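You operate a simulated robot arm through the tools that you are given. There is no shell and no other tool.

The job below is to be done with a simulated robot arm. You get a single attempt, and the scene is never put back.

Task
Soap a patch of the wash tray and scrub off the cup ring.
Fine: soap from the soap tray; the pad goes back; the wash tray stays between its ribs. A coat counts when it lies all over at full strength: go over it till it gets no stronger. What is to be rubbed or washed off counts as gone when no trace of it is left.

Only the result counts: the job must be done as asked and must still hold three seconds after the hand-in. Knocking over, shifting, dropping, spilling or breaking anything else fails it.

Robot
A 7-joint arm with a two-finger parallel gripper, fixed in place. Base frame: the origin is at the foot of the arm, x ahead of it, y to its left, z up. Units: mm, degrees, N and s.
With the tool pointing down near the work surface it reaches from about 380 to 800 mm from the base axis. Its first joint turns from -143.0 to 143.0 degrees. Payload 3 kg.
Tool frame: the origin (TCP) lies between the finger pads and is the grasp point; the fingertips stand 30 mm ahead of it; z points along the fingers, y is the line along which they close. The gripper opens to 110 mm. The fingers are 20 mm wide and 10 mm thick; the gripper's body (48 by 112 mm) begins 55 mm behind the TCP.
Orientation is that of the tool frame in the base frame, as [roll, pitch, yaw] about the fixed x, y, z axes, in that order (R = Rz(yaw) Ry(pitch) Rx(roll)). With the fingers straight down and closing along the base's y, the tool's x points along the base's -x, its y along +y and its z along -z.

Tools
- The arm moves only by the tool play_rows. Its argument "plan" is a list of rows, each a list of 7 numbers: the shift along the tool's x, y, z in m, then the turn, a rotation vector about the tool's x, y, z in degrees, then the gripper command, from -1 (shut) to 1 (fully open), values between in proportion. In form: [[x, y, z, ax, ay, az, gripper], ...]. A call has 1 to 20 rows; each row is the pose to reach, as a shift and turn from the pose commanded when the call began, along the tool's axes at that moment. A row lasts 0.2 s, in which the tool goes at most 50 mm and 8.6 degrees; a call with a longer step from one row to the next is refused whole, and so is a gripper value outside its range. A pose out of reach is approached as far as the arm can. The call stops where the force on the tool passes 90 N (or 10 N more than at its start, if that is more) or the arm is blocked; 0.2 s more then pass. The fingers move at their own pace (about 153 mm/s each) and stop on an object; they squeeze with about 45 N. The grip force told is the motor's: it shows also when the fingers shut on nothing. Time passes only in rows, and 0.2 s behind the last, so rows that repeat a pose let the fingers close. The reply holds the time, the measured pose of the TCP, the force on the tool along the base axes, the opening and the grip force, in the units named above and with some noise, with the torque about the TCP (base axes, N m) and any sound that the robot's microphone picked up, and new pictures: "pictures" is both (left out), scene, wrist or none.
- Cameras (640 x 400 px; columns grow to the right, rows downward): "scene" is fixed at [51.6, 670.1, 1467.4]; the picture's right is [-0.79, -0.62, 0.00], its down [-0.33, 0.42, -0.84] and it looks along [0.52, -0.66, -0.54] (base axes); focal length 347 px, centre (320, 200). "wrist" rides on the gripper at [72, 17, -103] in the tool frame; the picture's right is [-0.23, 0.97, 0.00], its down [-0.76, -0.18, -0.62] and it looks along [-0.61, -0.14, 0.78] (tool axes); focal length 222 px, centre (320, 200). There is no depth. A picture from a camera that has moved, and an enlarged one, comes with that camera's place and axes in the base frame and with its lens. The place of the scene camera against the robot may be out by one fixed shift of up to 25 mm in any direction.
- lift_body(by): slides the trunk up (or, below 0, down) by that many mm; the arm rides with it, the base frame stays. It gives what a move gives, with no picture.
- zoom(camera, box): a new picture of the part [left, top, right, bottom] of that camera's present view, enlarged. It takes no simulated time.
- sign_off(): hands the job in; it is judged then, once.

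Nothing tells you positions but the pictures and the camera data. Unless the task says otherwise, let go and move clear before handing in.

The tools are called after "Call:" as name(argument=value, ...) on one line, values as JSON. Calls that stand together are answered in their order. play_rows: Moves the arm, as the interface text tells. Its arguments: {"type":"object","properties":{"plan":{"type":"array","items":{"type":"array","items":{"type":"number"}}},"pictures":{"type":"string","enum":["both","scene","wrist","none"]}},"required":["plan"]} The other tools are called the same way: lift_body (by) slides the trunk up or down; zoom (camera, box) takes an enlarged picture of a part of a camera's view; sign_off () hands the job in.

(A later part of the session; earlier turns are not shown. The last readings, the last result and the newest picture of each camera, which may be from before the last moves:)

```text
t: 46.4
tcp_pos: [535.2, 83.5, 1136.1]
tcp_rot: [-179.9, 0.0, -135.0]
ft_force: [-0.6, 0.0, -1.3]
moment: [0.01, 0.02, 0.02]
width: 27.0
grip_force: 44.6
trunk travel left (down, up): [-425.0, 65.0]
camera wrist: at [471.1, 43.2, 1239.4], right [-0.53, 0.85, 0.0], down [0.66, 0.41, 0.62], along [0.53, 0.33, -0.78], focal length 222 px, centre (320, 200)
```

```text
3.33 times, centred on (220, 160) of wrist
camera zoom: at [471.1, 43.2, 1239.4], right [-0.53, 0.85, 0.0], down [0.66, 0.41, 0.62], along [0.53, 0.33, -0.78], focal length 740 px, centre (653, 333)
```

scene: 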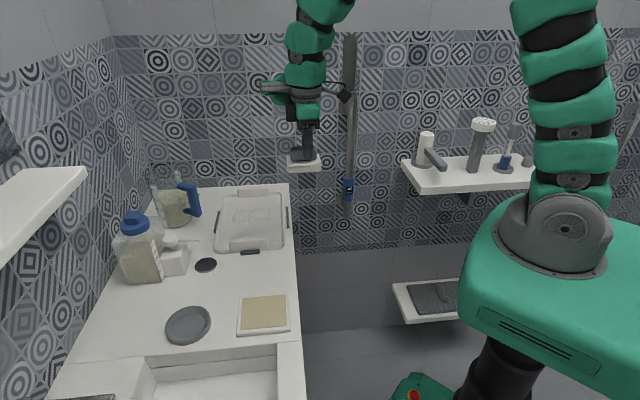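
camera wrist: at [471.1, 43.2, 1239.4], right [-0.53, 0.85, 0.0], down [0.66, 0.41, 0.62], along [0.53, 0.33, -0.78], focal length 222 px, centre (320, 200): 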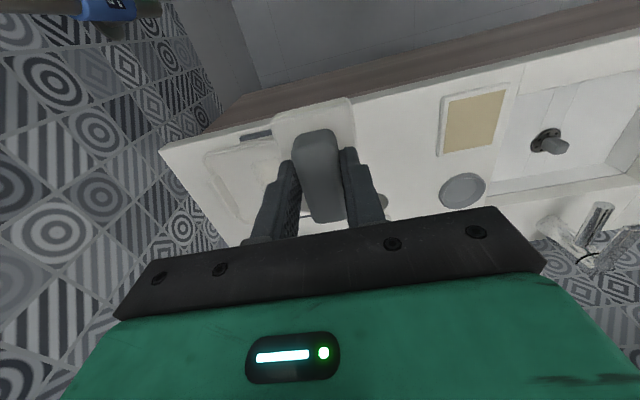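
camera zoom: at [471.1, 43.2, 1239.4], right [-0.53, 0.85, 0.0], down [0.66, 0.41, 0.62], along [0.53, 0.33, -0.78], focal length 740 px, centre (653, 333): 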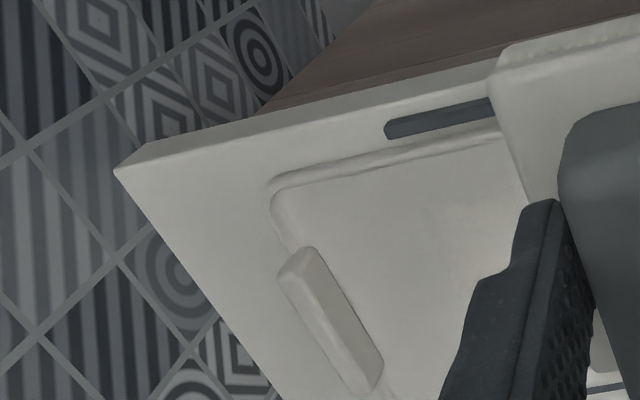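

The film now shows clearly in the scene view as a creamy rectangle. I'll enlarge it to judge evenness.

Call:
zoom(camera="scene", box=[235, 200, 300, 230])

Call:
zoom(camera="scene", box=[225, 218, 295, 250])

```text
9.85 times, centred on (268, 215) of scene
camera zoom: at [51.6, 670.1, 1467.4], right [-0.79, -0.62, 0.0], down [-0.33, 0.42, -0.84], along [0.52, -0.66, -0.54], focal length 3418 px, centre (837, 52)
```

zoom: 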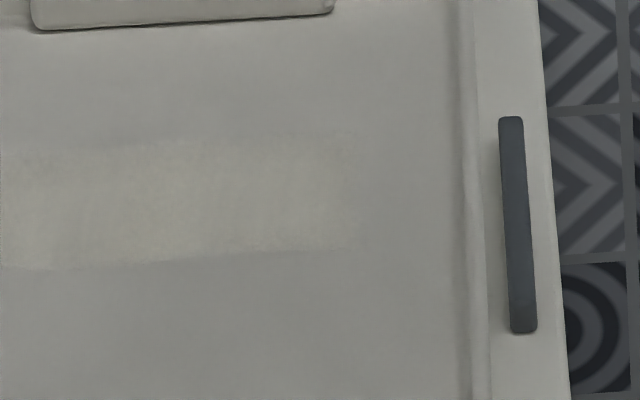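

```text
9.14 times, centred on (260, 234) of scene
camera zoom: at [51.6, 670.1, 1467.4], right [-0.79, -0.62, 0.0], down [-0.33, 0.42, -0.84], along [0.52, -0.66, -0.54], focal length 3174 px, centre (869, -111)
```

zoom: 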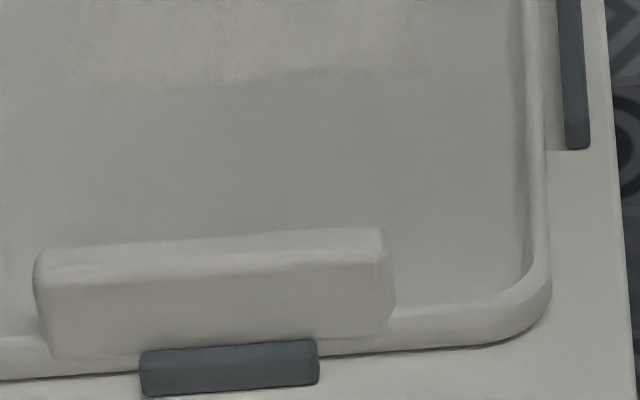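

I'll crop the whole film so both ends are in view.

Call:
zoom(camera="scene", box=[218, 194, 274, 229])

Call:
zoom(camera="scene", box=[244, 202, 276, 222])

Call:
zoom(camera="scene", box=[222, 202, 254, 222])

```text
11.43 times, centred on (246, 212) of scene
camera zoom: at [51.6, 670.1, 1467.4], right [-0.79, -0.62, 0.0], down [-0.33, 0.42, -0.84], along [0.52, -0.66, -0.54], focal length 3967 px, centre (1166, 69)
```

zoom: 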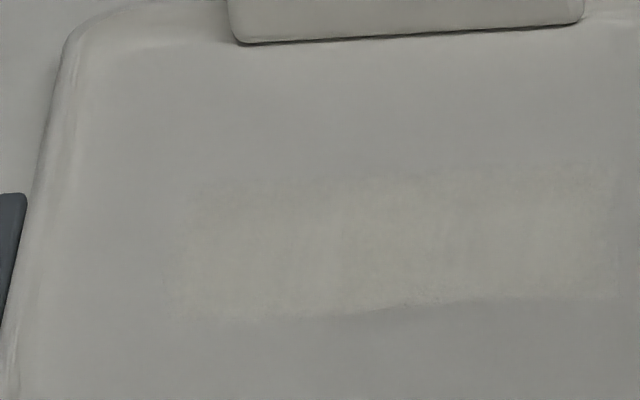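

```text
16.00 times, centred on (260, 212) of scene
camera zoom: at [51.6, 670.1, 1467.4], right [-0.79, -0.62, 0.0], down [-0.33, 0.42, -0.84], along [0.52, -0.66, -0.54], focal length 5554 px, centre (1280, 8)
```

zoom: 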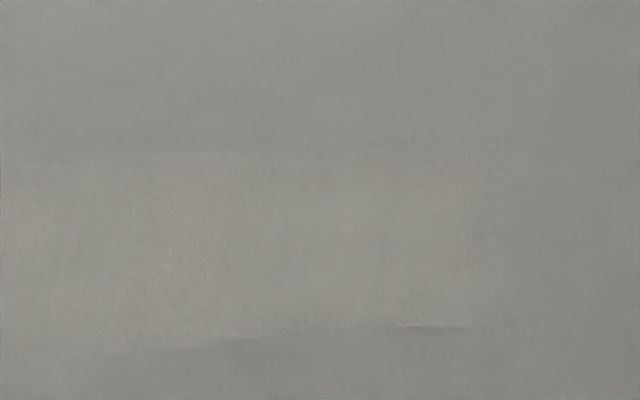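

```text
16.00 times, centred on (238, 212) of scene
camera zoom: at [51.6, 670.1, 1467.4], right [-0.79, -0.62, 0.0], down [-0.33, 0.42, -0.84], along [0.52, -0.66, -0.54], focal length 5554 px, centre (1632, 8)
```

zoom: 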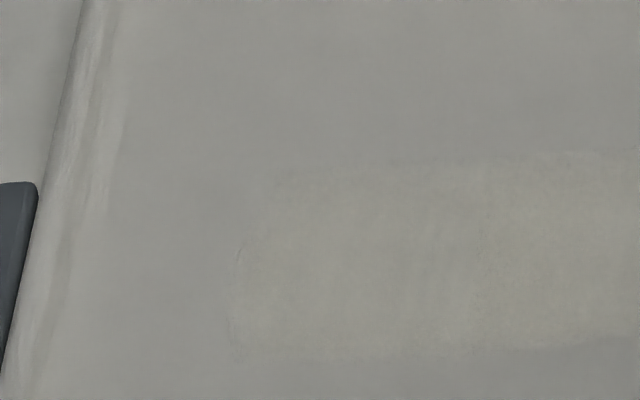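

The soap patch is a rectangle about 62 × 116 mm centred near (a 452, b 586), a bit weaker toward its ends. I'll reload the pad and go over it again to see whether it gets stronger.

Call:
play_rows(plan=[[-0.0159, 0.0341, 0.02, 0, 0, 0, -1], [-0.0317, 0.0682, 0.04, 0, 0, 0, -1], [-0.0476, 0.1023, 0.06, 0, 0, 0, -1], [-0.0634, 0.1363, 0.08, 0, 0, 0, -1], [-0.0793, 0.1704, 0.1, 0, 0, 0, -1], [-0.0951, 0.2045, 0.12, 0, 0, 0, -1], [-0.111, 0.2386, 0.14, 0, 0, 0, -1], [-0.111, 0.2386, 0.17, 0, 0, 0, -1], [-0.111, 0.2386, 0.195, 0, 0, 0, -1], [-0.111, 0.2386, 0.207, 0, 0, 0, -1], [-0.111, 0.2386, 0.2122, 0, 0, 0, -1], [-0.111, 0.2386, 0.2137, 0, 0, 0, -1], [-0.111, 0.2386, 0.2143, 0, 0, 0, -1], [-0.111, 0.2386, 0.2143, 0, 0, 0, -1], [-0.111, 0.2386, 0.2143, 0, 0, 0, -1]], pictures="none")

Call:
zoom(camera="scene", box=[230, 270, 300, 340])

```text
t: 49.6
tcp_pos: [444.2, 331.5, 923.0]
tcp_rot: [-180.0, 0.1, -135.0]
ft_force: [3.3, 2.1, 26.4]
moment: [0.01, 0.0, -0.03]
width: 27.0
grip_force: 45.6
trunk travel left (down, up): [-425.0, 65.0]
```

```text
5.71 times, centred on (265, 305) of scene
camera zoom: at [51.6, 670.1, 1467.4], right [-0.79, -0.62, 0.0], down [-0.33, 0.42, -0.84], along [0.52, -0.66, -0.54], focal length 1984 px, centre (634, -400)
```

zoom: 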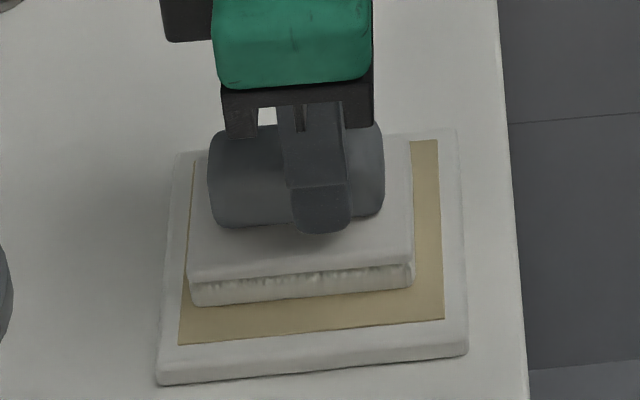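

The pad has crept about 2 mm along its handle in the grip (I'll allow for that when returning it). Loaded again; now back to the patch.

Call:
play_rows(plan=[[0, 0, -0.03, 0, 0, 0, -1], [0, 0, -0.07, 0, 0, 0, -1], [-0.001, -0.045, -0.075, 0, 0, 0, -1], [-0.002, -0.09, -0.075, 0, 0, 0, -1], [-0.003, -0.135, -0.075, 0, 0, 0, -1], [-0.004, -0.18, -0.075, 0, 0, 0, -1], [-0.005, -0.225, -0.075, 0, 0, 0, -1], [-0.006, -0.27, -0.075, 0, 0, 0, -1], [-0.007, -0.315, -0.075, 0, 0, 0, -1], [-0.008, -0.355, -0.075, 0, 0, 0, -1], [-0.008, -0.371, -0.06, 0, 0, 0, -1], [-0.008, -0.371, -0.03, 0, 0, 0, -1], [-0.008, -0.371, -0.008, 0, 0, 0, -1], [-0.008, -0.371, 0.002, 0, 0, 0, -1], [-0.008, -0.371, 0.0045, 0, 0, 0, -1], [-0.008, -0.371, 0.0054, 0, 0, 0, -1], [-0.008, -0.371, 0.0054, 0, 0, 0, -1]], pictures="wrist")

```text
t: 53.2
tcp_pos: [711.2, 74.7, 916.6]
tcp_rot: [180.0, 0.0, -135.0]
ft_force: [0.4, 1.0, 0.7]
moment: [0.12, -0.11, 0.06]
width: 26.9
grip_force: 45.1
trunk travel left (down, up): [-425.0, 65.0]
camera wrist: at [647.8, 34.1, 1019.3], right [-0.53, 0.85, 0.0], down [0.66, 0.41, 0.62], along [0.53, 0.33, -0.78], focal length 222 px, centre (320, 200)
```

wrist: 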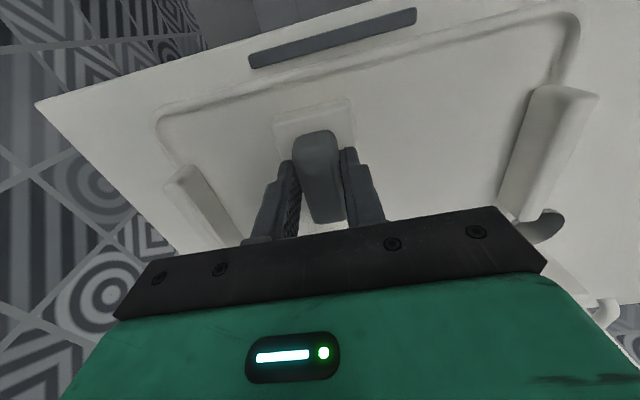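

Touching lightly. Now repeated overlapping strokes over the whole patch with a little more pressure.

Call:
play_rows(plan=[[0, 0.011, 0.0006, 0, 0, 0, -1], [-0.029, 0.011, 0.0006, 0, 0, 0, -1], [-0.058, 0.011, 0.0006, 0, 0, 0, -1], [-0.029, 0.011, 0.0006, 0, 0, 0, -1], [0, 0.011, 0.0006, 0, 0, 0, -1], [0, 0, 0.0006, 0, 0, 0, -1], [0, -0.013, 0.0006, 0, 0, 0, -1], [-0.029, -0.013, 0.0006, 0, 0, 0, -1], [-0.058, -0.013, 0.0006, 0, 0, 0, -1], [-0.029, -0.013, 0.0006, 0, 0, 0, -1], [0, -0.013, 0.0006, 0, 0, 0, -1], [-0.029, 0, 0.0006, 0, 0, 0, -1], [-0.058, 0, 0.0006, 0, 0, 0, -1], [-0.058, 0.011, 0.0006, 0, 0, 0, -1], [-0.029, 0.011, 0.0006, 0, 0, 0, -1], [0, 0.011, 0.0006, 0, 0, 0, -1], [0, -0.013, 0.0006, 0, 0, 0, -1], [-0.029, -0.013, 0.0006, 0, 0, 0, -1], [-0.058, -0.013, 0.0006, 0, 0, 0, -1], [-0.029, 0, 0.0006, 0, 0, 0, -1]], pictures="wrist")

Call:
zoom(camera="scene", box=[210, 180, 300, 260])

```text
t: 57.4
tcp_pos: [730.1, 96.5, 915.3]
tcp_rot: [180.0, 0.0, -135.1]
ft_force: [-0.2, 2.1, 30.0]
moment: [0.47, -0.5, 0.05]
width: 26.9
grip_force: 45.2
trunk travel left (down, up): [-425.0, 65.0]
camera wrist: at [667.3, 56.0, 1018.7], right [-0.53, 0.85, 0.0], down [0.66, 0.41, 0.62], along [0.53, 0.33, -0.78], focal length 222 px, centre (320, 200)
```

wrist: 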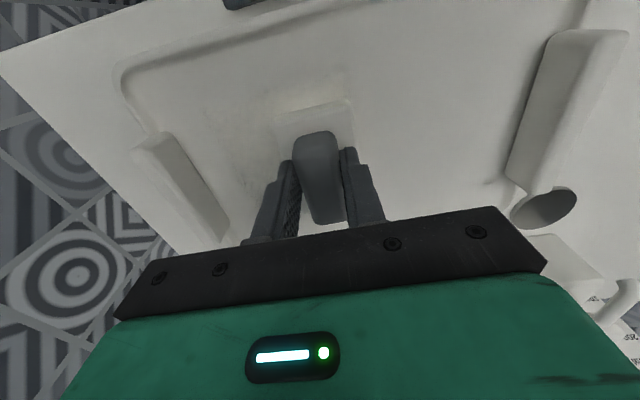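

```text
5.00 times, centred on (255, 220) of scene
camera zoom: at [51.6, 670.1, 1467.4], right [-0.79, -0.62, 0.0], down [-0.33, 0.42, -0.84], along [0.52, -0.66, -0.54], focal length 1736 px, centre (645, 100)
```

zoom: 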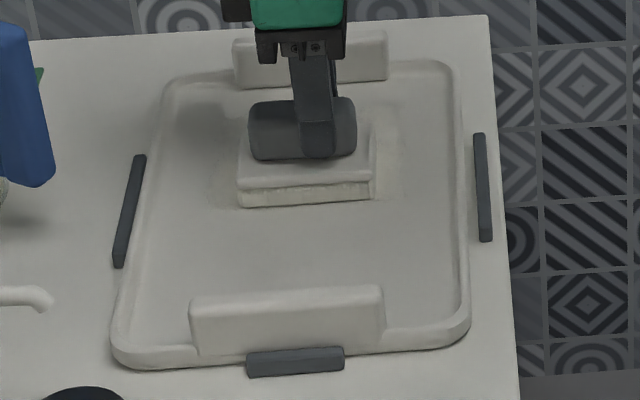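

I'll lift clear and view the patch from the unshaded position again.

Call:
play_rows(plan=[[0, 0, -0.03, 0, 0, 0, -1], [0, 0, -0.06, 0, 0, 0, -1], [0.0247, 0.022, -0.087, 0, 0, 0, -1], [0.0493, 0.0441, -0.113, 0, 0, 0, -1], [0.074, 0.0662, -0.14, 0, 0, 0, -1], [0.0987, 0.0883, -0.167, 0, 0, 0, -1], [0.1233, 0.1103, -0.193, 0, 0, 0, -1], [0.148, 0.1324, -0.2203, 0, 0, 0, -1], [0.148, 0.1324, -0.2203, 0, 0, 0, -1]], pictures="none")

Call:
zoom(camera="scene", box=[210, 180, 300, 260])

Call:
zoom(camera="scene", box=[218, 194, 274, 229])

Call:
zoom(camera="scene", box=[244, 202, 276, 222])

Call:
zoom(camera="scene", box=[222, 202, 254, 222])

```text
t: 59.4
tcp_pos: [533.1, 82.2, 1137.6]
tcp_rot: [180.0, 0.0, -135.0]
ft_force: [-0.5, -0.2, -1.7]
moment: [0.04, -0.02, 0.05]
width: 27.0
grip_force: 44.1
trunk travel left (down, up): [-425.0, 65.0]
```

```text
5.00 times, centred on (255, 220) of scene
camera zoom: at [51.6, 670.1, 1467.4], right [-0.79, -0.62, 0.0], down [-0.33, 0.42, -0.84], along [0.52, -0.66, -0.54], focal length 1736 px, centre (645, 100)
```

zoom: 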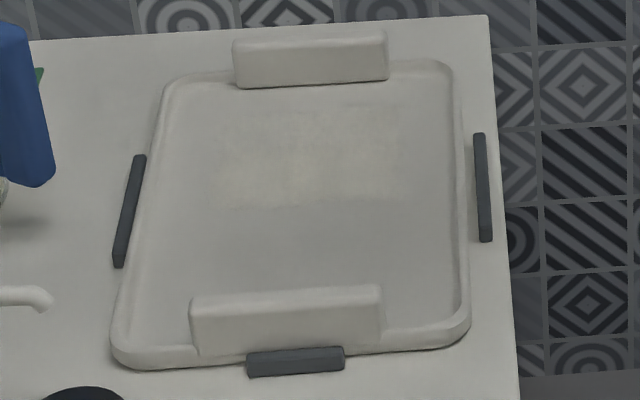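

```text
11.43 times, centred on (246, 212) of scene
camera zoom: at [51.6, 670.1, 1467.4], right [-0.79, -0.62, 0.0], down [-0.33, 0.42, -0.84], along [0.52, -0.66, -0.54], focal length 3967 px, centre (1166, 69)
```

zoom: 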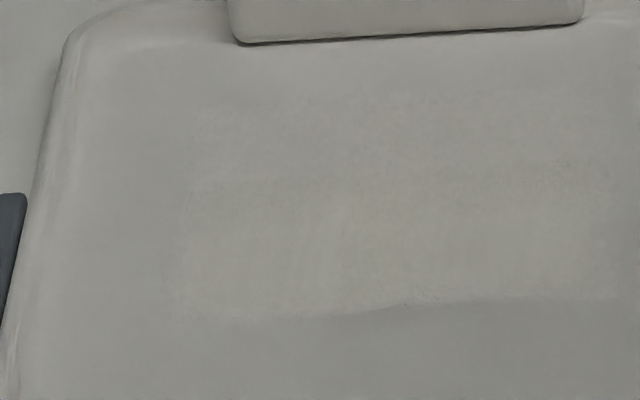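

```text
16.00 times, centred on (260, 212) of scene
camera zoom: at [51.6, 670.1, 1467.4], right [-0.79, -0.62, 0.0], down [-0.33, 0.42, -0.84], along [0.52, -0.66, -0.54], focal length 5554 px, centre (1280, 8)
```

zoom: 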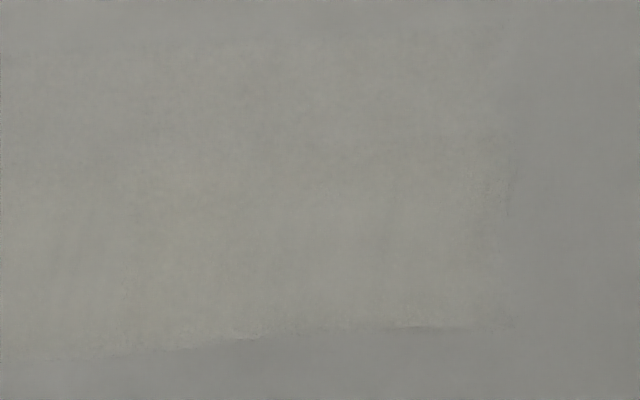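

```text
16.00 times, centred on (238, 212) of scene
camera zoom: at [51.6, 670.1, 1467.4], right [-0.79, -0.62, 0.0], down [-0.33, 0.42, -0.84], along [0.52, -0.66, -0.54], focal length 5554 px, centre (1632, 8)
```

zoom: 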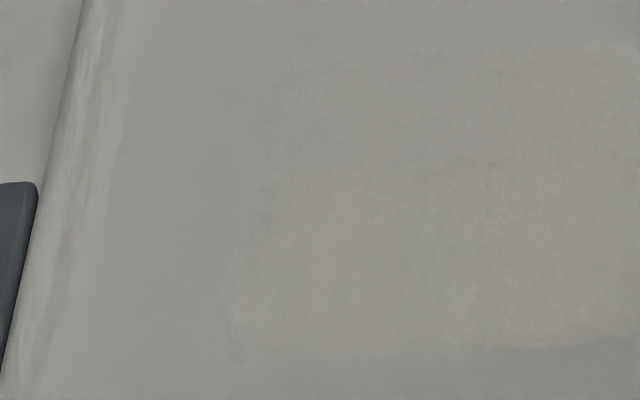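

The film has now grown farther toward the far end (to about a≈520), with its near and side edges fixed at a≈420 and b≈528–645. So the patch extends farther; I'll reload and work the far part.

Call:
play_rows(plan=[[-0.0157, 0.0341, 0.02, 0, 0, 0, -1], [-0.0313, 0.0682, 0.04, 0, 0, 0, -1], [-0.047, 0.1023, 0.06, 0, 0, 0, -1], [-0.0626, 0.1363, 0.08, 0, 0, 0, -1], [-0.0782, 0.1704, 0.1, 0, 0, 0, -1], [-0.0937, 0.2045, 0.12, 0, 0, 0, -1], [-0.109, 0.2386, 0.14, 0, 0, 0, -1], [-0.109, 0.2386, 0.17, 0, 0, 0, -1], [-0.109, 0.2386, 0.195, 0, 0, 0, -1], [-0.109, 0.2386, 0.207, 0, 0, 0, -1], [-0.109, 0.2386, 0.2122, 0, 0, 0, -1], [-0.109, 0.2386, 0.2137, 0, 0, 0, -1], [-0.109, 0.2386, 0.2143, 0, 0, 0, -1], [-0.109, 0.2386, 0.2143, 0, 0, 0, -1], [-0.109, 0.2386, 0.2143, 0, 0, 0, -1]], pictures="none")

Call:
zoom(camera="scene", box=[230, 270, 300, 340])

```text
t: 62.6
tcp_pos: [443.0, 329.6, 921.5]
tcp_rot: [180.0, 0.0, -135.0]
ft_force: [-0.6, 0.9, 0.4]
moment: [0.03, -0.01, -0.02]
width: 26.7
grip_force: 45.1
trunk travel left (down, up): [-425.0, 65.0]
```

```text
5.71 times, centred on (265, 305) of scene
camera zoom: at [51.6, 670.1, 1467.4], right [-0.79, -0.62, 0.0], down [-0.33, 0.42, -0.84], along [0.52, -0.66, -0.54], focal length 1984 px, centre (634, -400)
```

zoom: 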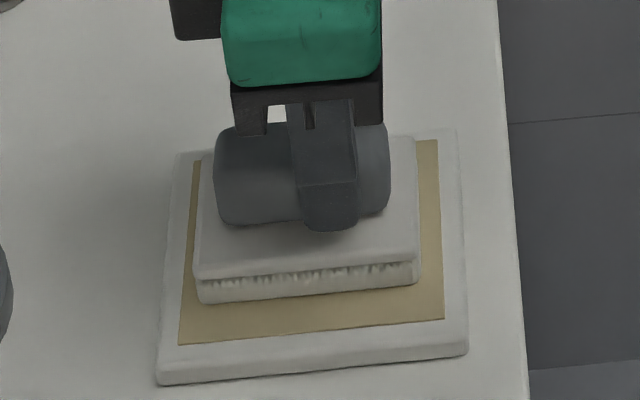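

The pad has also slid up a bit in the grip, so contact is lighter now; I'll press down another 1.3 mm.

Call:
play_rows(plan=[[0, 0, 0.0006, 0, 0, 0, -1], [0, 0, 0.0012, 0, 0, 0, -1], [0, 0, 0.0012, 0, 0, 0, -1], [0, 0, 0.0012, 0, 0, 0, -1], [0, 0, 0.0012, 0, 0, 0, -1]], pictures="none")

Call:
zoom(camera="scene", box=[230, 270, 300, 340])

```text
t: 63.8
tcp_pos: [442.0, 328.7, 920.5]
tcp_rot: [179.9, 0.2, -135.1]
ft_force: [3.8, -0.4, 31.3]
moment: [-0.01, -0.15, 0.01]
width: 26.8
grip_force: 45.0
trunk travel left (down, up): [-425.0, 65.0]
```

```text
5.71 times, centred on (265, 305) of scene
camera zoom: at [51.6, 670.1, 1467.4], right [-0.79, -0.62, 0.0], down [-0.33, 0.42, -0.84], along [0.52, -0.66, -0.54], focal length 1984 px, centre (634, -400)
```

zoom: 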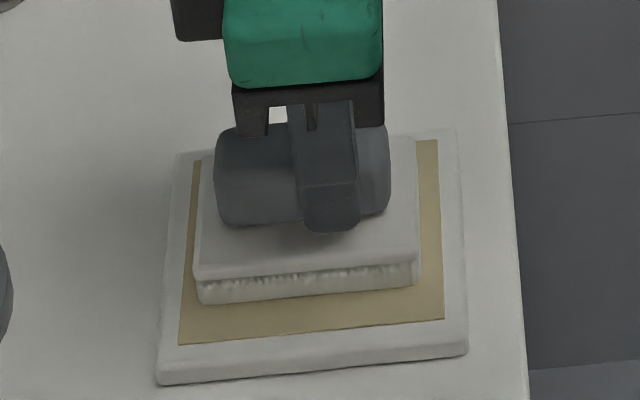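

Loaded. Now to the far half of the patch (a≈480).

Call:
play_rows(plan=[[0, 0, -0.03, 0, 0, 0, -1], [0, 0, -0.07, 0, 0, 0, -1], [-0.001, -0.045, -0.075, 0, 0, 0, -1], [-0.002, -0.09, -0.075, 0, 0, 0, -1], [-0.003, -0.135, -0.075, 0, 0, 0, -1], [-0.004, -0.18, -0.075, 0, 0, 0, -1], [-0.005, -0.225, -0.075, 0, 0, 0, -1], [-0.006, -0.27, -0.075, 0, 0, 0, -1], [-0.007, -0.315, -0.075, 0, 0, 0, -1], [-0.008, -0.36, -0.075, 0, 0, 0, -1], [-0.01, -0.3988, -0.06, 0, 0, 0, -1], [-0.01, -0.3988, -0.03, 0, 0, 0, -1], [-0.01, -0.3988, -0.008, 0, 0, 0, -1], [-0.01, -0.3988, 0.001, 0, 0, 0, -1], [-0.01, -0.3988, 0.0035, 0, 0, 0, -1], [-0.01, -0.3988, 0.005, 0, 0, 0, -1], [-0.01, -0.3988, 0.005, 0, 0, 0, -1]], pictures="wrist")

Call:
zoom(camera="wrist", box=[220, 60, 480, 220])

```text
t: 67.4
tcp_pos: [732.9, 56.2, 915.6]
tcp_rot: [-179.9, 0.1, -135.0]
ft_force: [2.0, 1.3, 11.2]
moment: [0.2, -0.12, 0.05]
width: 26.8
grip_force: 45.1
trunk travel left (down, up): [-425.0, 65.0]
camera wrist: at [668.5, 15.4, 1018.5], right [-0.53, 0.85, 0.0], down [0.66, 0.41, 0.62], along [0.53, 0.33, -0.78], focal length 222 px, centre (320, 200)
```

wrist: 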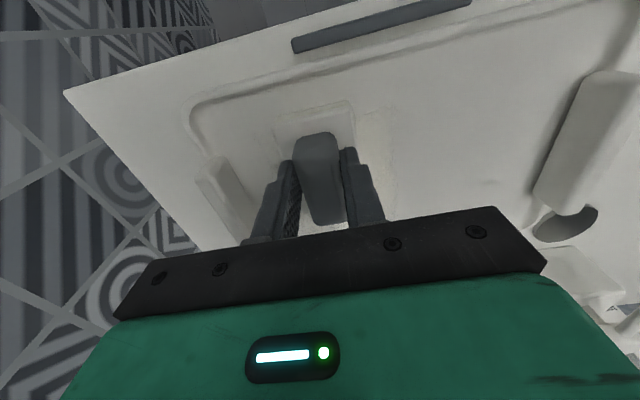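

```text
2.46 times, centred on (350, 140) of wrist
camera zoom: at [668.5, 15.4, 1018.5], right [-0.53, 0.85, 0.0], down [0.66, 0.41, 0.62], along [0.53, 0.33, -0.78], focal length 547 px, centre (246, 348)
```

zoom: 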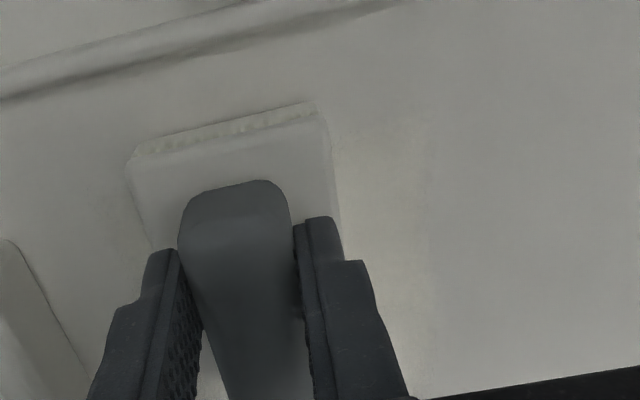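

Film's sharp near edge is confirmed at a≈422. Now strokes over the far part, stepping out to a≈515 and back.

Call:
play_rows(plan=[[-0.026, 0, 0.0003, 0, 0, 0, -1], [-0.052, 0, 0.0003, 0, 0, 0, -1], [-0.052, -0.012, 0.0003, 0, 0, 0, -1], [-0.026, -0.012, 0.0003, 0, 0, 0, -1], [0, -0.012, 0.0003, 0, 0, 0, -1], [0, -0.024, 0.0003, 0, 0, 0, -1], [-0.026, -0.024, 0.0003, 0, 0, 0, -1], [-0.052, -0.024, 0.0003, 0, 0, 0, -1], [-0.052, -0.036, 0.0003, 0, 0, 0, -1], [-0.026, -0.036, 0.0003, 0, 0, 0, -1], [0, -0.036, 0.0003, 0, 0, 0, -1], [0, -0.024, 0.0003, 0, 0, 0, -1], [-0.026, -0.024, 0.0003, 0, 0, 0, -1], [-0.052, -0.024, 0.0003, 0, 0, 0, -1], [-0.052, -0.012, 0.0003, 0, 0, 0, -1], [-0.026, -0.012, 0.0003, 0, 0, 0, -1], [0, -0.012, 0.0003, 0, 0, 0, -1], [0, 0, 0.0003, 0, 0, 0, -1], [-0.026, 0, 0.0003, 0, 0, 0, -1], [-0.052, 0, 0.0003, 0, 0, 0, -1]], pictures="wrist")

Call:
zoom(camera="scene", box=[210, 180, 300, 260])

```text
t: 71.6
tcp_pos: [765.9, 92.0, 914.7]
tcp_rot: [-180.0, 0.1, -135.0]
ft_force: [-7.4, -7.6, 26.0]
moment: [-0.36, 0.4, 0.1]
width: 26.9
grip_force: 45.1
trunk travel left (down, up): [-425.0, 65.0]
camera wrist: at [701.7, 51.4, 1018.3], right [-0.53, 0.85, 0.0], down [0.66, 0.41, 0.62], along [0.53, 0.33, -0.78], focal length 222 px, centre (320, 200)
```

wrist: 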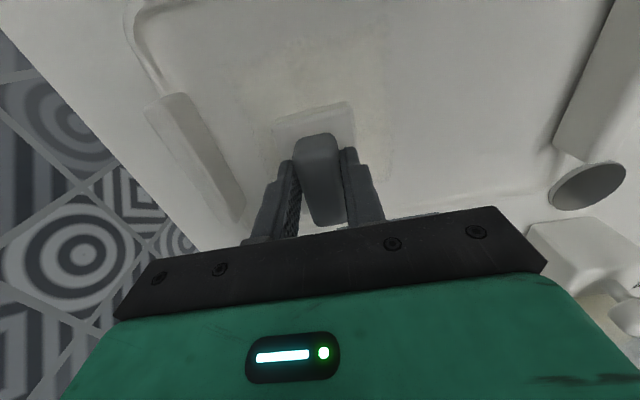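

```text
5.00 times, centred on (255, 220) of scene
camera zoom: at [51.6, 670.1, 1467.4], right [-0.79, -0.62, 0.0], down [-0.33, 0.42, -0.84], along [0.52, -0.66, -0.54], focal length 1736 px, centre (645, 100)
```

zoom: 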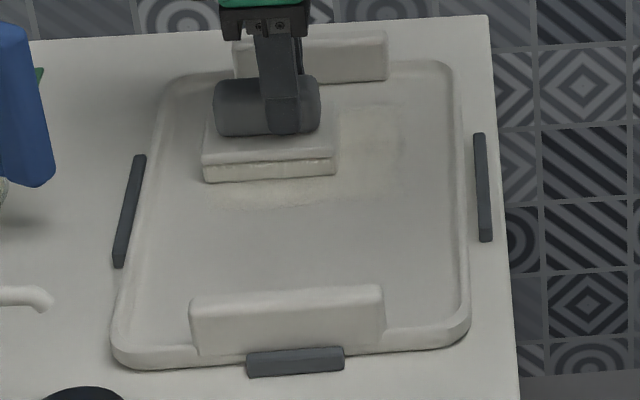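

The film looks stronger. I'll lift and inspect from the clear spot again.

Call:
play_rows(plan=[[0, 0, -0.03, 0, 0, 0, -1], [0, 0, -0.06, 0, 0, 0, -1], [0.0244, 0.0229, -0.083, 0, 0, 0, -1], [0.0489, 0.0458, -0.106, 0, 0, 0, -1], [0.0733, 0.0687, -0.129, 0, 0, 0, -1], [0.0977, 0.0915, -0.152, 0, 0, 0, -1], [0.1221, 0.1144, -0.175, 0, 0, 0, -1], [0.1466, 0.1373, -0.198, 0, 0, 0, -1], [0.171, 0.1602, -0.2208, 0, 0, 0, -1], [0.171, 0.1602, -0.2208, 0, 0, 0, -1]], pictures="none")

Call:
zoom(camera="scene", box=[210, 180, 300, 260])

Call:
zoom(camera="scene", box=[222, 188, 286, 228])

Call:
zoom(camera="scene", box=[244, 192, 276, 222])

Call:
zoom(camera="scene", box=[222, 192, 254, 222])

```text
t: 73.8
tcp_pos: [533.7, 84.7, 1135.3]
tcp_rot: [-179.9, -0.1, -135.0]
ft_force: [-0.8, -0.2, -0.3]
moment: [-0.01, -0.03, 0.02]
width: 26.7
grip_force: 44.8
trunk travel left (down, up): [-425.0, 65.0]
```

```text
5.00 times, centred on (255, 220) of scene
camera zoom: at [51.6, 670.1, 1467.4], right [-0.79, -0.62, 0.0], down [-0.33, 0.42, -0.84], along [0.52, -0.66, -0.54], focal length 1736 px, centre (645, 100)
```

zoom: 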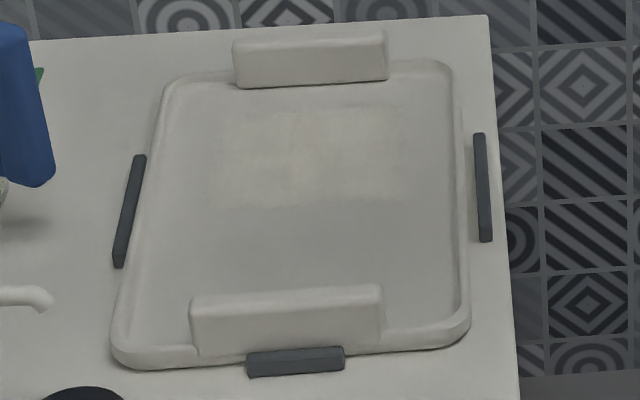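

```text
10.00 times, centred on (254, 208) of scene
camera zoom: at [51.6, 670.1, 1467.4], right [-0.79, -0.62, 0.0], down [-0.33, 0.42, -0.84], along [0.52, -0.66, -0.54], focal length 3471 px, centre (980, 120)
```

zoom: 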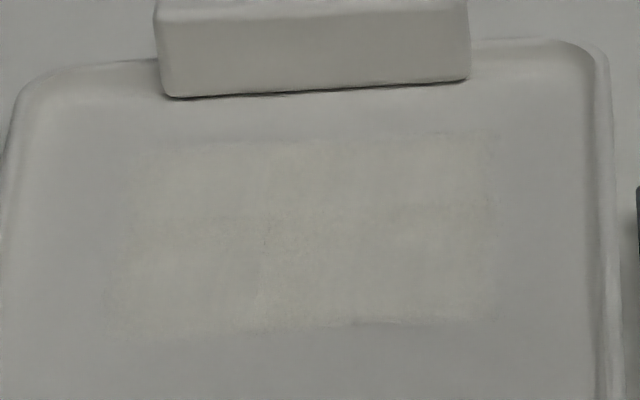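

```text
13.33 times, centred on (260, 207) of scene
camera zoom: at [51.6, 670.1, 1467.4], right [-0.79, -0.62, 0.0], down [-0.33, 0.42, -0.84], along [0.52, -0.66, -0.54], focal length 4628 px, centre (1120, 107)
```

zoom: 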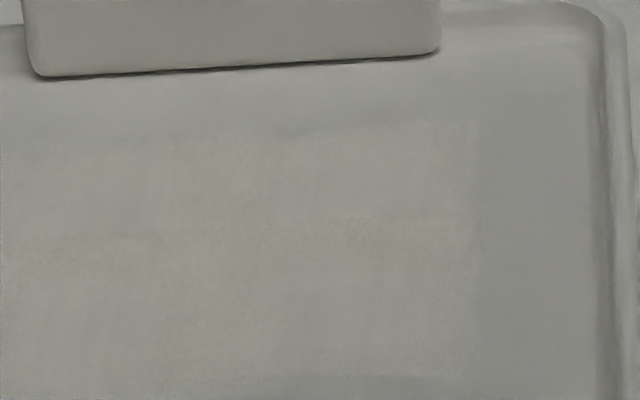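

```text
13.33 times, centred on (238, 207) of scene
camera zoom: at [51.6, 670.1, 1467.4], right [-0.79, -0.62, 0.0], down [-0.33, 0.42, -0.84], along [0.52, -0.66, -0.54], focal length 4628 px, centre (1413, 107)
```

zoom: 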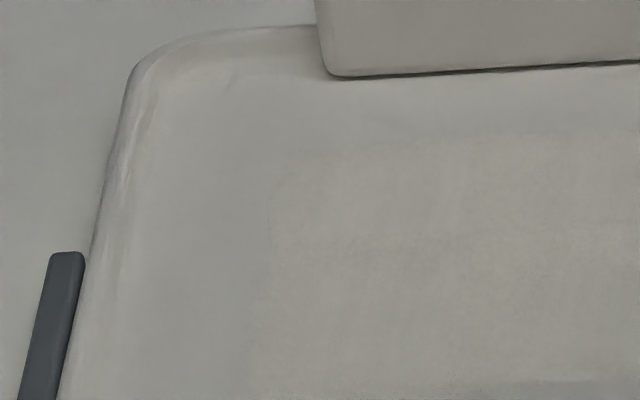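

The film now fills a≈421–520, b≈528–646, and its far edge stayed put although I rubbed beyond it, so those are its limits. It still shows a faint band in the middle, so I'll reload and go over all of it again.

Call:
play_rows(plan=[[-0.0153, 0.0341, 0.02, 0, 0, 0, -1], [-0.0306, 0.0682, 0.04, 0, 0, 0, -1], [-0.0459, 0.1023, 0.06, 0, 0, 0, -1], [-0.0611, 0.1363, 0.08, 0, 0, 0, -1], [-0.0764, 0.1704, 0.1, 0, 0, 0, -1], [-0.0917, 0.2045, 0.12, 0, 0, 0, -1], [-0.107, 0.2386, 0.14, 0, 0, 0, -1], [-0.107, 0.2386, 0.17, 0, 0, 0, -1], [-0.107, 0.2386, 0.195, 0, 0, 0, -1], [-0.107, 0.2386, 0.207, 0, 0, 0, -1], [-0.107, 0.2386, 0.2125, 0, 0, 0, -1], [-0.107, 0.2386, 0.2145, 0, 0, 0, -1], [-0.107, 0.2386, 0.2153, 0, 0, 0, -1], [-0.107, 0.2386, 0.2153, 0, 0, 0, -1], [-0.107, 0.2386, 0.2153, 0, 0, 0, -1]], pictures="none")

Call:
zoom(camera="scene", box=[230, 270, 300, 340])

```text
t: 77.0
tcp_pos: [441.8, 329.2, 921.0]
tcp_rot: [-179.9, 0.2, -135.0]
ft_force: [3.6, 2.9, 27.8]
moment: [0.06, -0.05, -0.03]
width: 27.0
grip_force: 45.0
trunk travel left (down, up): [-425.0, 65.0]
```

```text
5.71 times, centred on (265, 305) of scene
camera zoom: at [51.6, 670.1, 1467.4], right [-0.79, -0.62, 0.0], down [-0.33, 0.42, -0.84], along [0.52, -0.66, -0.54], focal length 1984 px, centre (634, -400)
```

zoom: 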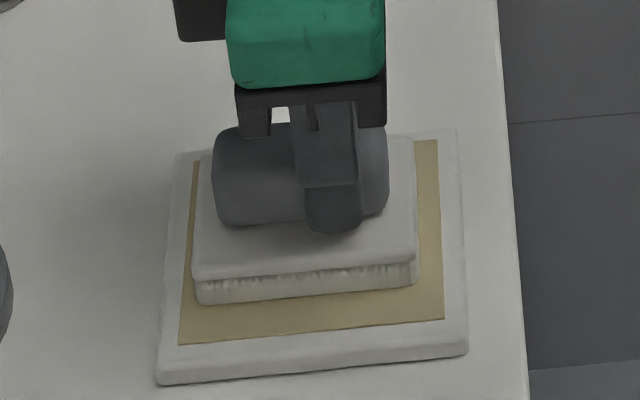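

Loaded (28 N). The pad creeps slowly along its handle (about 6 mm now), so I'll scrub a bit more lightly. Back to the patch's near side.

Call:
play_rows(plan=[[0, 0, -0.03, 0, 0, 0, -1], [0, 0, -0.07, 0, 0, 0, -1], [-0.001, -0.045, -0.075, 0, 0, 0, -1], [-0.002, -0.09, -0.075, 0, 0, 0, -1], [-0.003, -0.135, -0.075, 0, 0, 0, -1], [-0.004, -0.18, -0.075, 0, 0, 0, -1], [-0.005, -0.225, -0.075, 0, 0, 0, -1], [-0.006, -0.27, -0.075, 0, 0, 0, -1], [-0.007, -0.315, -0.075, 0, 0, 0, -1], [-0.008, -0.355, -0.075, 0, 0, 0, -1], [-0.0094, -0.3648, -0.06, 0, 0, 0, -1], [-0.0094, -0.3648, -0.03, 0, 0, 0, -1], [-0.0094, -0.3648, -0.008, 0, 0, 0, -1], [-0.0094, -0.3648, 0.001, 0, 0, 0, -1], [-0.0094, -0.3648, 0.004, 0, 0, 0, -1], [-0.0094, -0.3648, 0.0053, 0, 0, 0, -1], [-0.0094, -0.3648, 0.0053, 0, 0, 0, -1]], pictures="none")

Call:
zoom(camera="wrist", box=[220, 60, 480, 220])

```text
t: 80.6
tcp_pos: [705.3, 77.2, 915.2]
tcp_rot: [-179.9, 0.0, -135.0]
ft_force: [-0.2, 0.9, -0.3]
moment: [0.04, -0.07, 0.0]
width: 27.1
grip_force: 45.4
trunk travel left (down, up): [-425.0, 65.0]
```

```text
2.46 times, centred on (350, 140) of wrist
camera zoom: at [642.3, 36.4, 1018.5], right [-0.53, 0.85, 0.0], down [0.66, 0.41, 0.62], along [0.53, 0.33, -0.78], focal length 547 px, centre (246, 348)
```

zoom: 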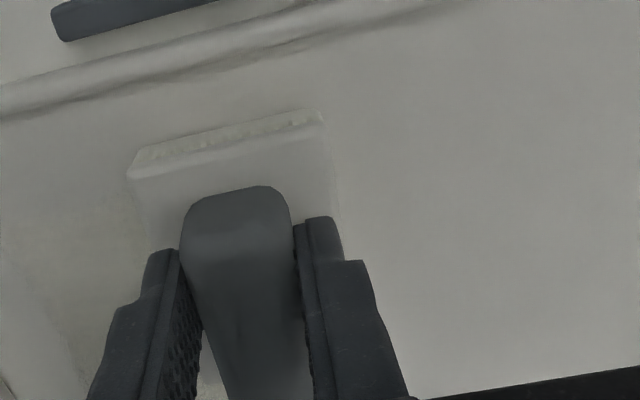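

Just above contact. I'll press 0.8 mm more and sweep lanes over the whole patch, out and back.

Call:
play_rows(plan=[[-0.028, 0, 0.0008, 0, 0, 0, -1], [-0.056, 0, 0.0008, 0, 0, 0, -1], [-0.056, -0.011, 0.0008, 0, 0, 0, -1], [-0.028, -0.011, 0.0008, 0, 0, 0, -1], [0, -0.011, 0.0008, 0, 0, 0, -1], [0, -0.022, 0.0008, 0, 0, 0, -1], [-0.028, -0.022, 0.0008, 0, 0, 0, -1], [-0.056, -0.022, 0.0008, 0, 0, 0, -1], [-0.056, -0.033, 0.0008, 0, 0, 0, -1], [-0.028, -0.033, 0.0008, 0, 0, 0, -1], [0, -0.033, 0.0008, 0, 0, 0, -1], [0, -0.044, 0.0008, 0, 0, 0, -1], [-0.028, -0.044, 0.0008, 0, 0, 0, -1], [-0.056, -0.044, 0.0008, 0, 0, 0, -1], [-0.056, -0.055, 0.0008, 0, 0, 0, -1], [-0.028, -0.055, 0.0008, 0, 0, 0, -1], [0, -0.055, 0.0008, 0, 0, 0, -1], [0, -0.044, 0.0008, 0, 0, 0, -1], [-0.028, -0.044, 0.0008, 0, 0, 0, -1], [-0.056, -0.044, 0.0008, 0, 0, 0, -1]], pictures="none")

Call:
play_rows(plan=[[0, 0.011, 0, 0, 0, 0, -1], [0.028, 0.011, 0, 0, 0, 0, -1], [0.056, 0.011, 0, 0, 0, 0, -1], [0.056, 0.022, 0, 0, 0, 0, -1], [0.028, 0.022, 0, 0, 0, 0, -1], [0, 0.022, 0, 0, 0, 0, -1], [0, 0.033, 0, 0, 0, 0, -1], [0.028, 0.033, 0, 0, 0, 0, -1], [0.056, 0.033, 0, 0, 0, 0, -1], [0.056, 0.044, 0, 0, 0, 0, -1], [0.028, 0.044, 0, 0, 0, 0, -1], [0, 0.044, 0, 0, 0, 0, -1], [0, 0.05, 0, 0, 0, 0, -1], [0.028, 0.05, 0, 0, 0, 0, -1], [0.056, 0.05, 0, 0, 0, 0, -1]], pictures="wrist")

Call:
zoom(camera="wrist", box=[120, 60, 440, 240])

Call:
zoom(camera="scene", box=[210, 180, 300, 260])

```text
t: 84.8
tcp_pos: [775.4, 83.1, 915.6]
tcp_rot: [179.9, -0.1, -135.2]
ft_force: [-6.3, -6.2, 18.4]
moment: [-0.14, 0.03, 0.01]
width: 26.8
grip_force: 44.5
trunk travel left (down, up): [-425.0, 65.0]
```

```text
t: 88.0
tcp_pos: [701.0, 81.0, 915.9]
tcp_rot: [180.0, 0.0, -135.0]
ft_force: [2.1, 4.5, 26.4]
moment: [0.36, -0.2, -0.07]
width: 26.7
grip_force: 44.8
trunk travel left (down, up): [-425.0, 65.0]
camera wrist: at [637.1, 40.7, 1017.8], right [-0.53, 0.85, 0.0], down [0.66, 0.41, 0.62], along [0.53, 0.33, -0.78], focal length 222 px, centre (320, 200)
```

wrist: 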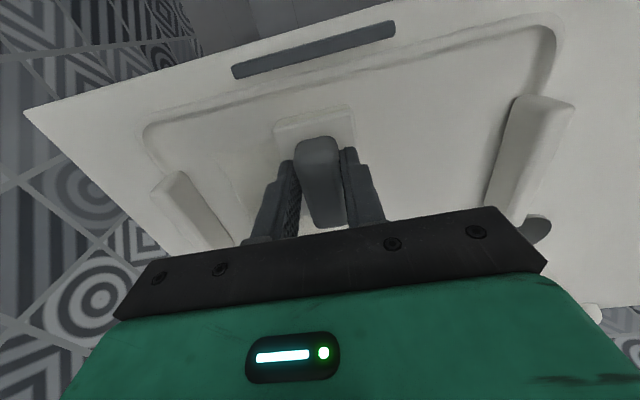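

```text
2.00 times, centred on (280, 150) of wrist
camera zoom: at [637.1, 40.7, 1017.8], right [-0.53, 0.85, 0.0], down [0.66, 0.41, 0.62], along [0.53, 0.33, -0.78], focal length 444 px, centre (400, 300)
```

zoom: 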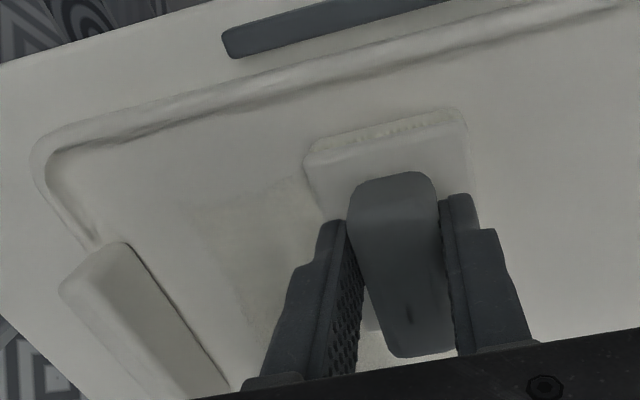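

```text
5.00 times, centred on (255, 220) of scene
camera zoom: at [51.6, 670.1, 1467.4], right [-0.79, -0.62, 0.0], down [-0.33, 0.42, -0.84], along [0.52, -0.66, -0.54], focal length 1736 px, centre (645, 100)
```

zoom: 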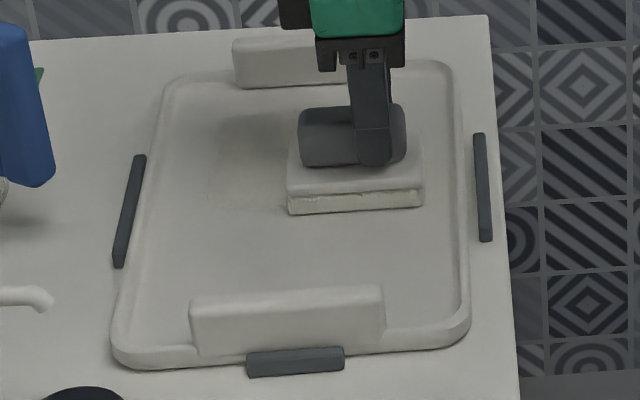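

I'll lift away and compare the film again in the unshaded view.

Call:
play_rows(plan=[[0, 0, -0.03, 0, 0, 0, -1], [0, 0, -0.06, 0, 0, 0, -1], [0.0194, 0.02, -0.087, 0, 0, 0, -1], [0.0388, 0.0401, -0.114, 0, 0, 0, -1], [0.0582, 0.0601, -0.141, 0, 0, 0, -1], [0.0776, 0.0801, -0.168, 0, 0, 0, -1], [0.097, 0.1002, -0.195, 0, 0, 0, -1], [0.1164, 0.1202, -0.2214, 0, 0, 0, -1], [0.1164, 0.1202, -0.2214, 0, 0, 0, -1]], pictures="none")

Call:
zoom(camera="scene", box=[210, 180, 300, 260])

Call:
zoom(camera="scene", box=[222, 188, 286, 228])

Call:
zoom(camera="scene", box=[244, 192, 276, 222])

Call:
zoom(camera="scene", box=[222, 192, 254, 222])

```text
t: 90.0
tcp_pos: [533.3, 84.2, 1132.7]
tcp_rot: [180.0, 0.0, -135.0]
ft_force: [0.0, -0.6, -1.0]
moment: [-0.01, -0.02, 0.01]
width: 26.9
grip_force: 44.6
trunk travel left (down, up): [-425.0, 65.0]
```

```text
5.00 times, centred on (255, 220) of scene
camera zoom: at [51.6, 670.1, 1467.4], right [-0.79, -0.62, 0.0], down [-0.33, 0.42, -0.84], along [0.52, -0.66, -0.54], focal length 1736 px, centre (645, 100)
```

zoom: 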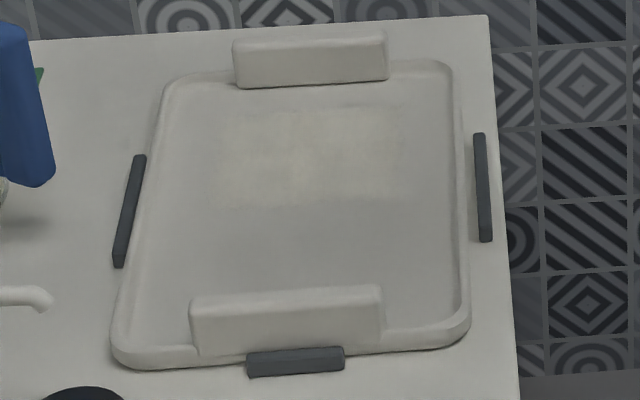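

```text
10.00 times, centred on (254, 208) of scene
camera zoom: at [51.6, 670.1, 1467.4], right [-0.79, -0.62, 0.0], down [-0.33, 0.42, -0.84], along [0.52, -0.66, -0.54], focal length 3471 px, centre (980, 120)
```

zoom: 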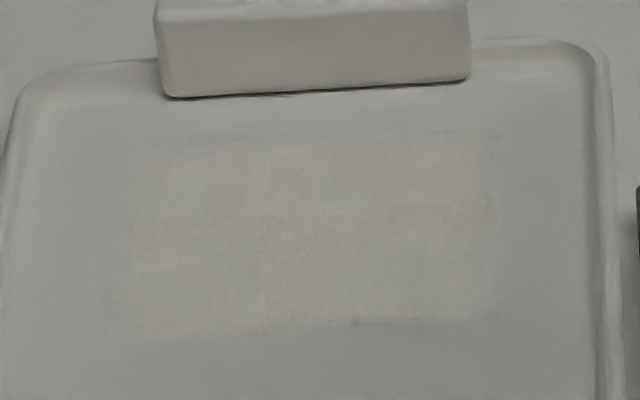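

```text
13.33 times, centred on (260, 207) of scene
camera zoom: at [51.6, 670.1, 1467.4], right [-0.79, -0.62, 0.0], down [-0.33, 0.42, -0.84], along [0.52, -0.66, -0.54], focal length 4628 px, centre (1120, 107)
```

zoom: 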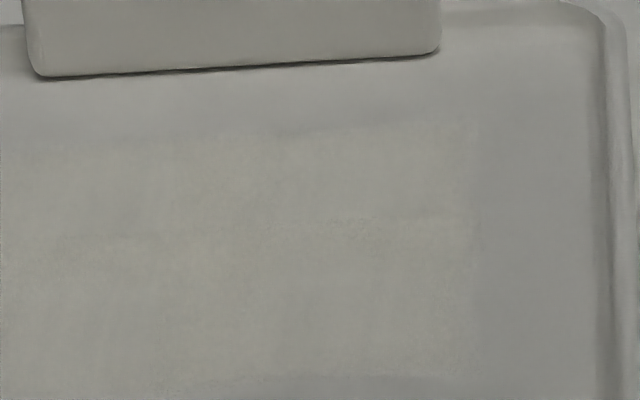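

```text
13.33 times, centred on (238, 207) of scene
camera zoom: at [51.6, 670.1, 1467.4], right [-0.79, -0.62, 0.0], down [-0.33, 0.42, -0.84], along [0.52, -0.66, -0.54], focal length 4628 px, centre (1413, 107)
```

zoom: 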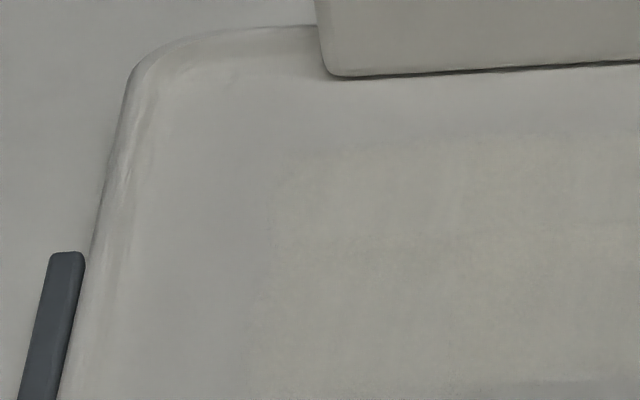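

The film looks even and hardly changed from the last pass. I'll now check the former stain area closely for any trace.

Call:
zoom(camera="scene", box=[222, 214, 296, 250])

Call:
zoom(camera="scene", box=[226, 220, 256, 240])

Call:
zoom(camera="scene", box=[252, 218, 288, 242])

Call:
zoom(camera="wrist", box=[200, 110, 440, 240])

```text
8.65 times, centred on (259, 232) of scene
camera zoom: at [51.6, 670.1, 1467.4], right [-0.79, -0.62, 0.0], down [-0.33, 0.42, -0.84], along [0.52, -0.66, -0.54], focal length 3002 px, centre (848, -77)
```

zoom: 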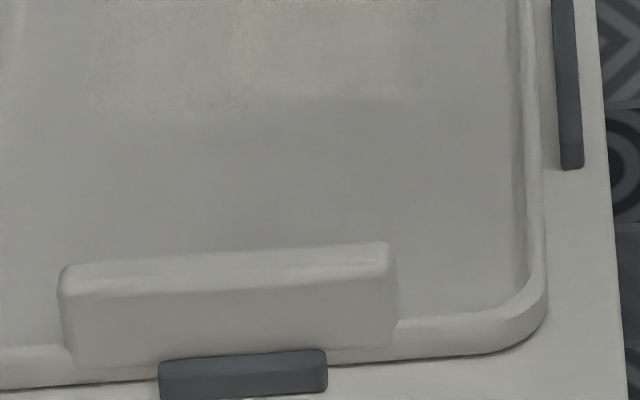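

```text
16.00 times, centred on (241, 230) of scene
camera zoom: at [51.6, 670.1, 1467.4], right [-0.79, -0.62, 0.0], down [-0.33, 0.42, -0.84], along [0.52, -0.66, -0.54], focal length 5554 px, centre (1584, -280)
```

zoom: 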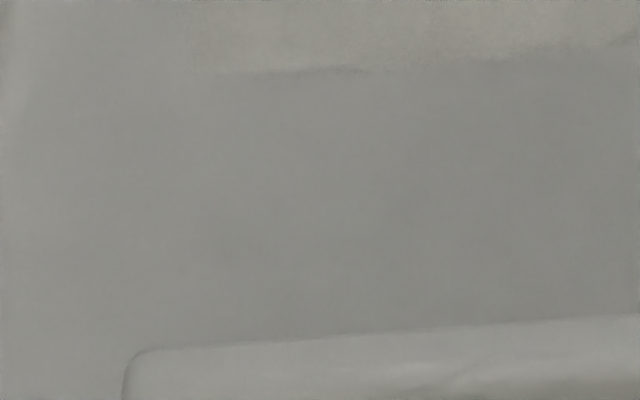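

```text
16.00 times, centred on (270, 230) of scene
camera zoom: at [51.6, 670.1, 1467.4], right [-0.79, -0.62, 0.0], down [-0.33, 0.42, -0.84], along [0.52, -0.66, -0.54], focal length 5554 px, centre (1120, -280)
```

zoom: 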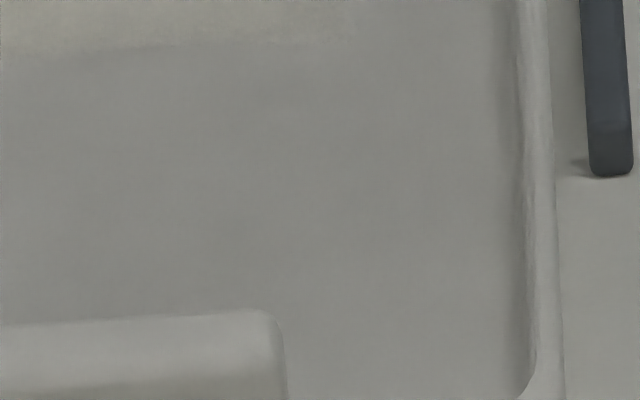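

```text
2.67 times, centred on (320, 175) of wrist
camera zoom: at [469.2, 43.7, 1235.7], right [-0.53, 0.85, 0.0], down [0.66, 0.41, 0.62], along [0.53, 0.33, -0.78], focal length 592 px, centre (320, 267)
```

zoom: 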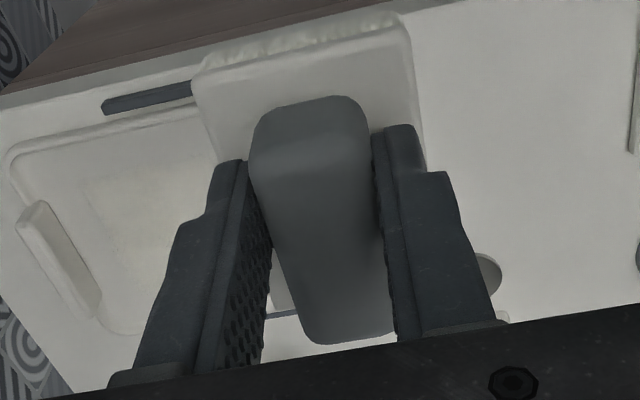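

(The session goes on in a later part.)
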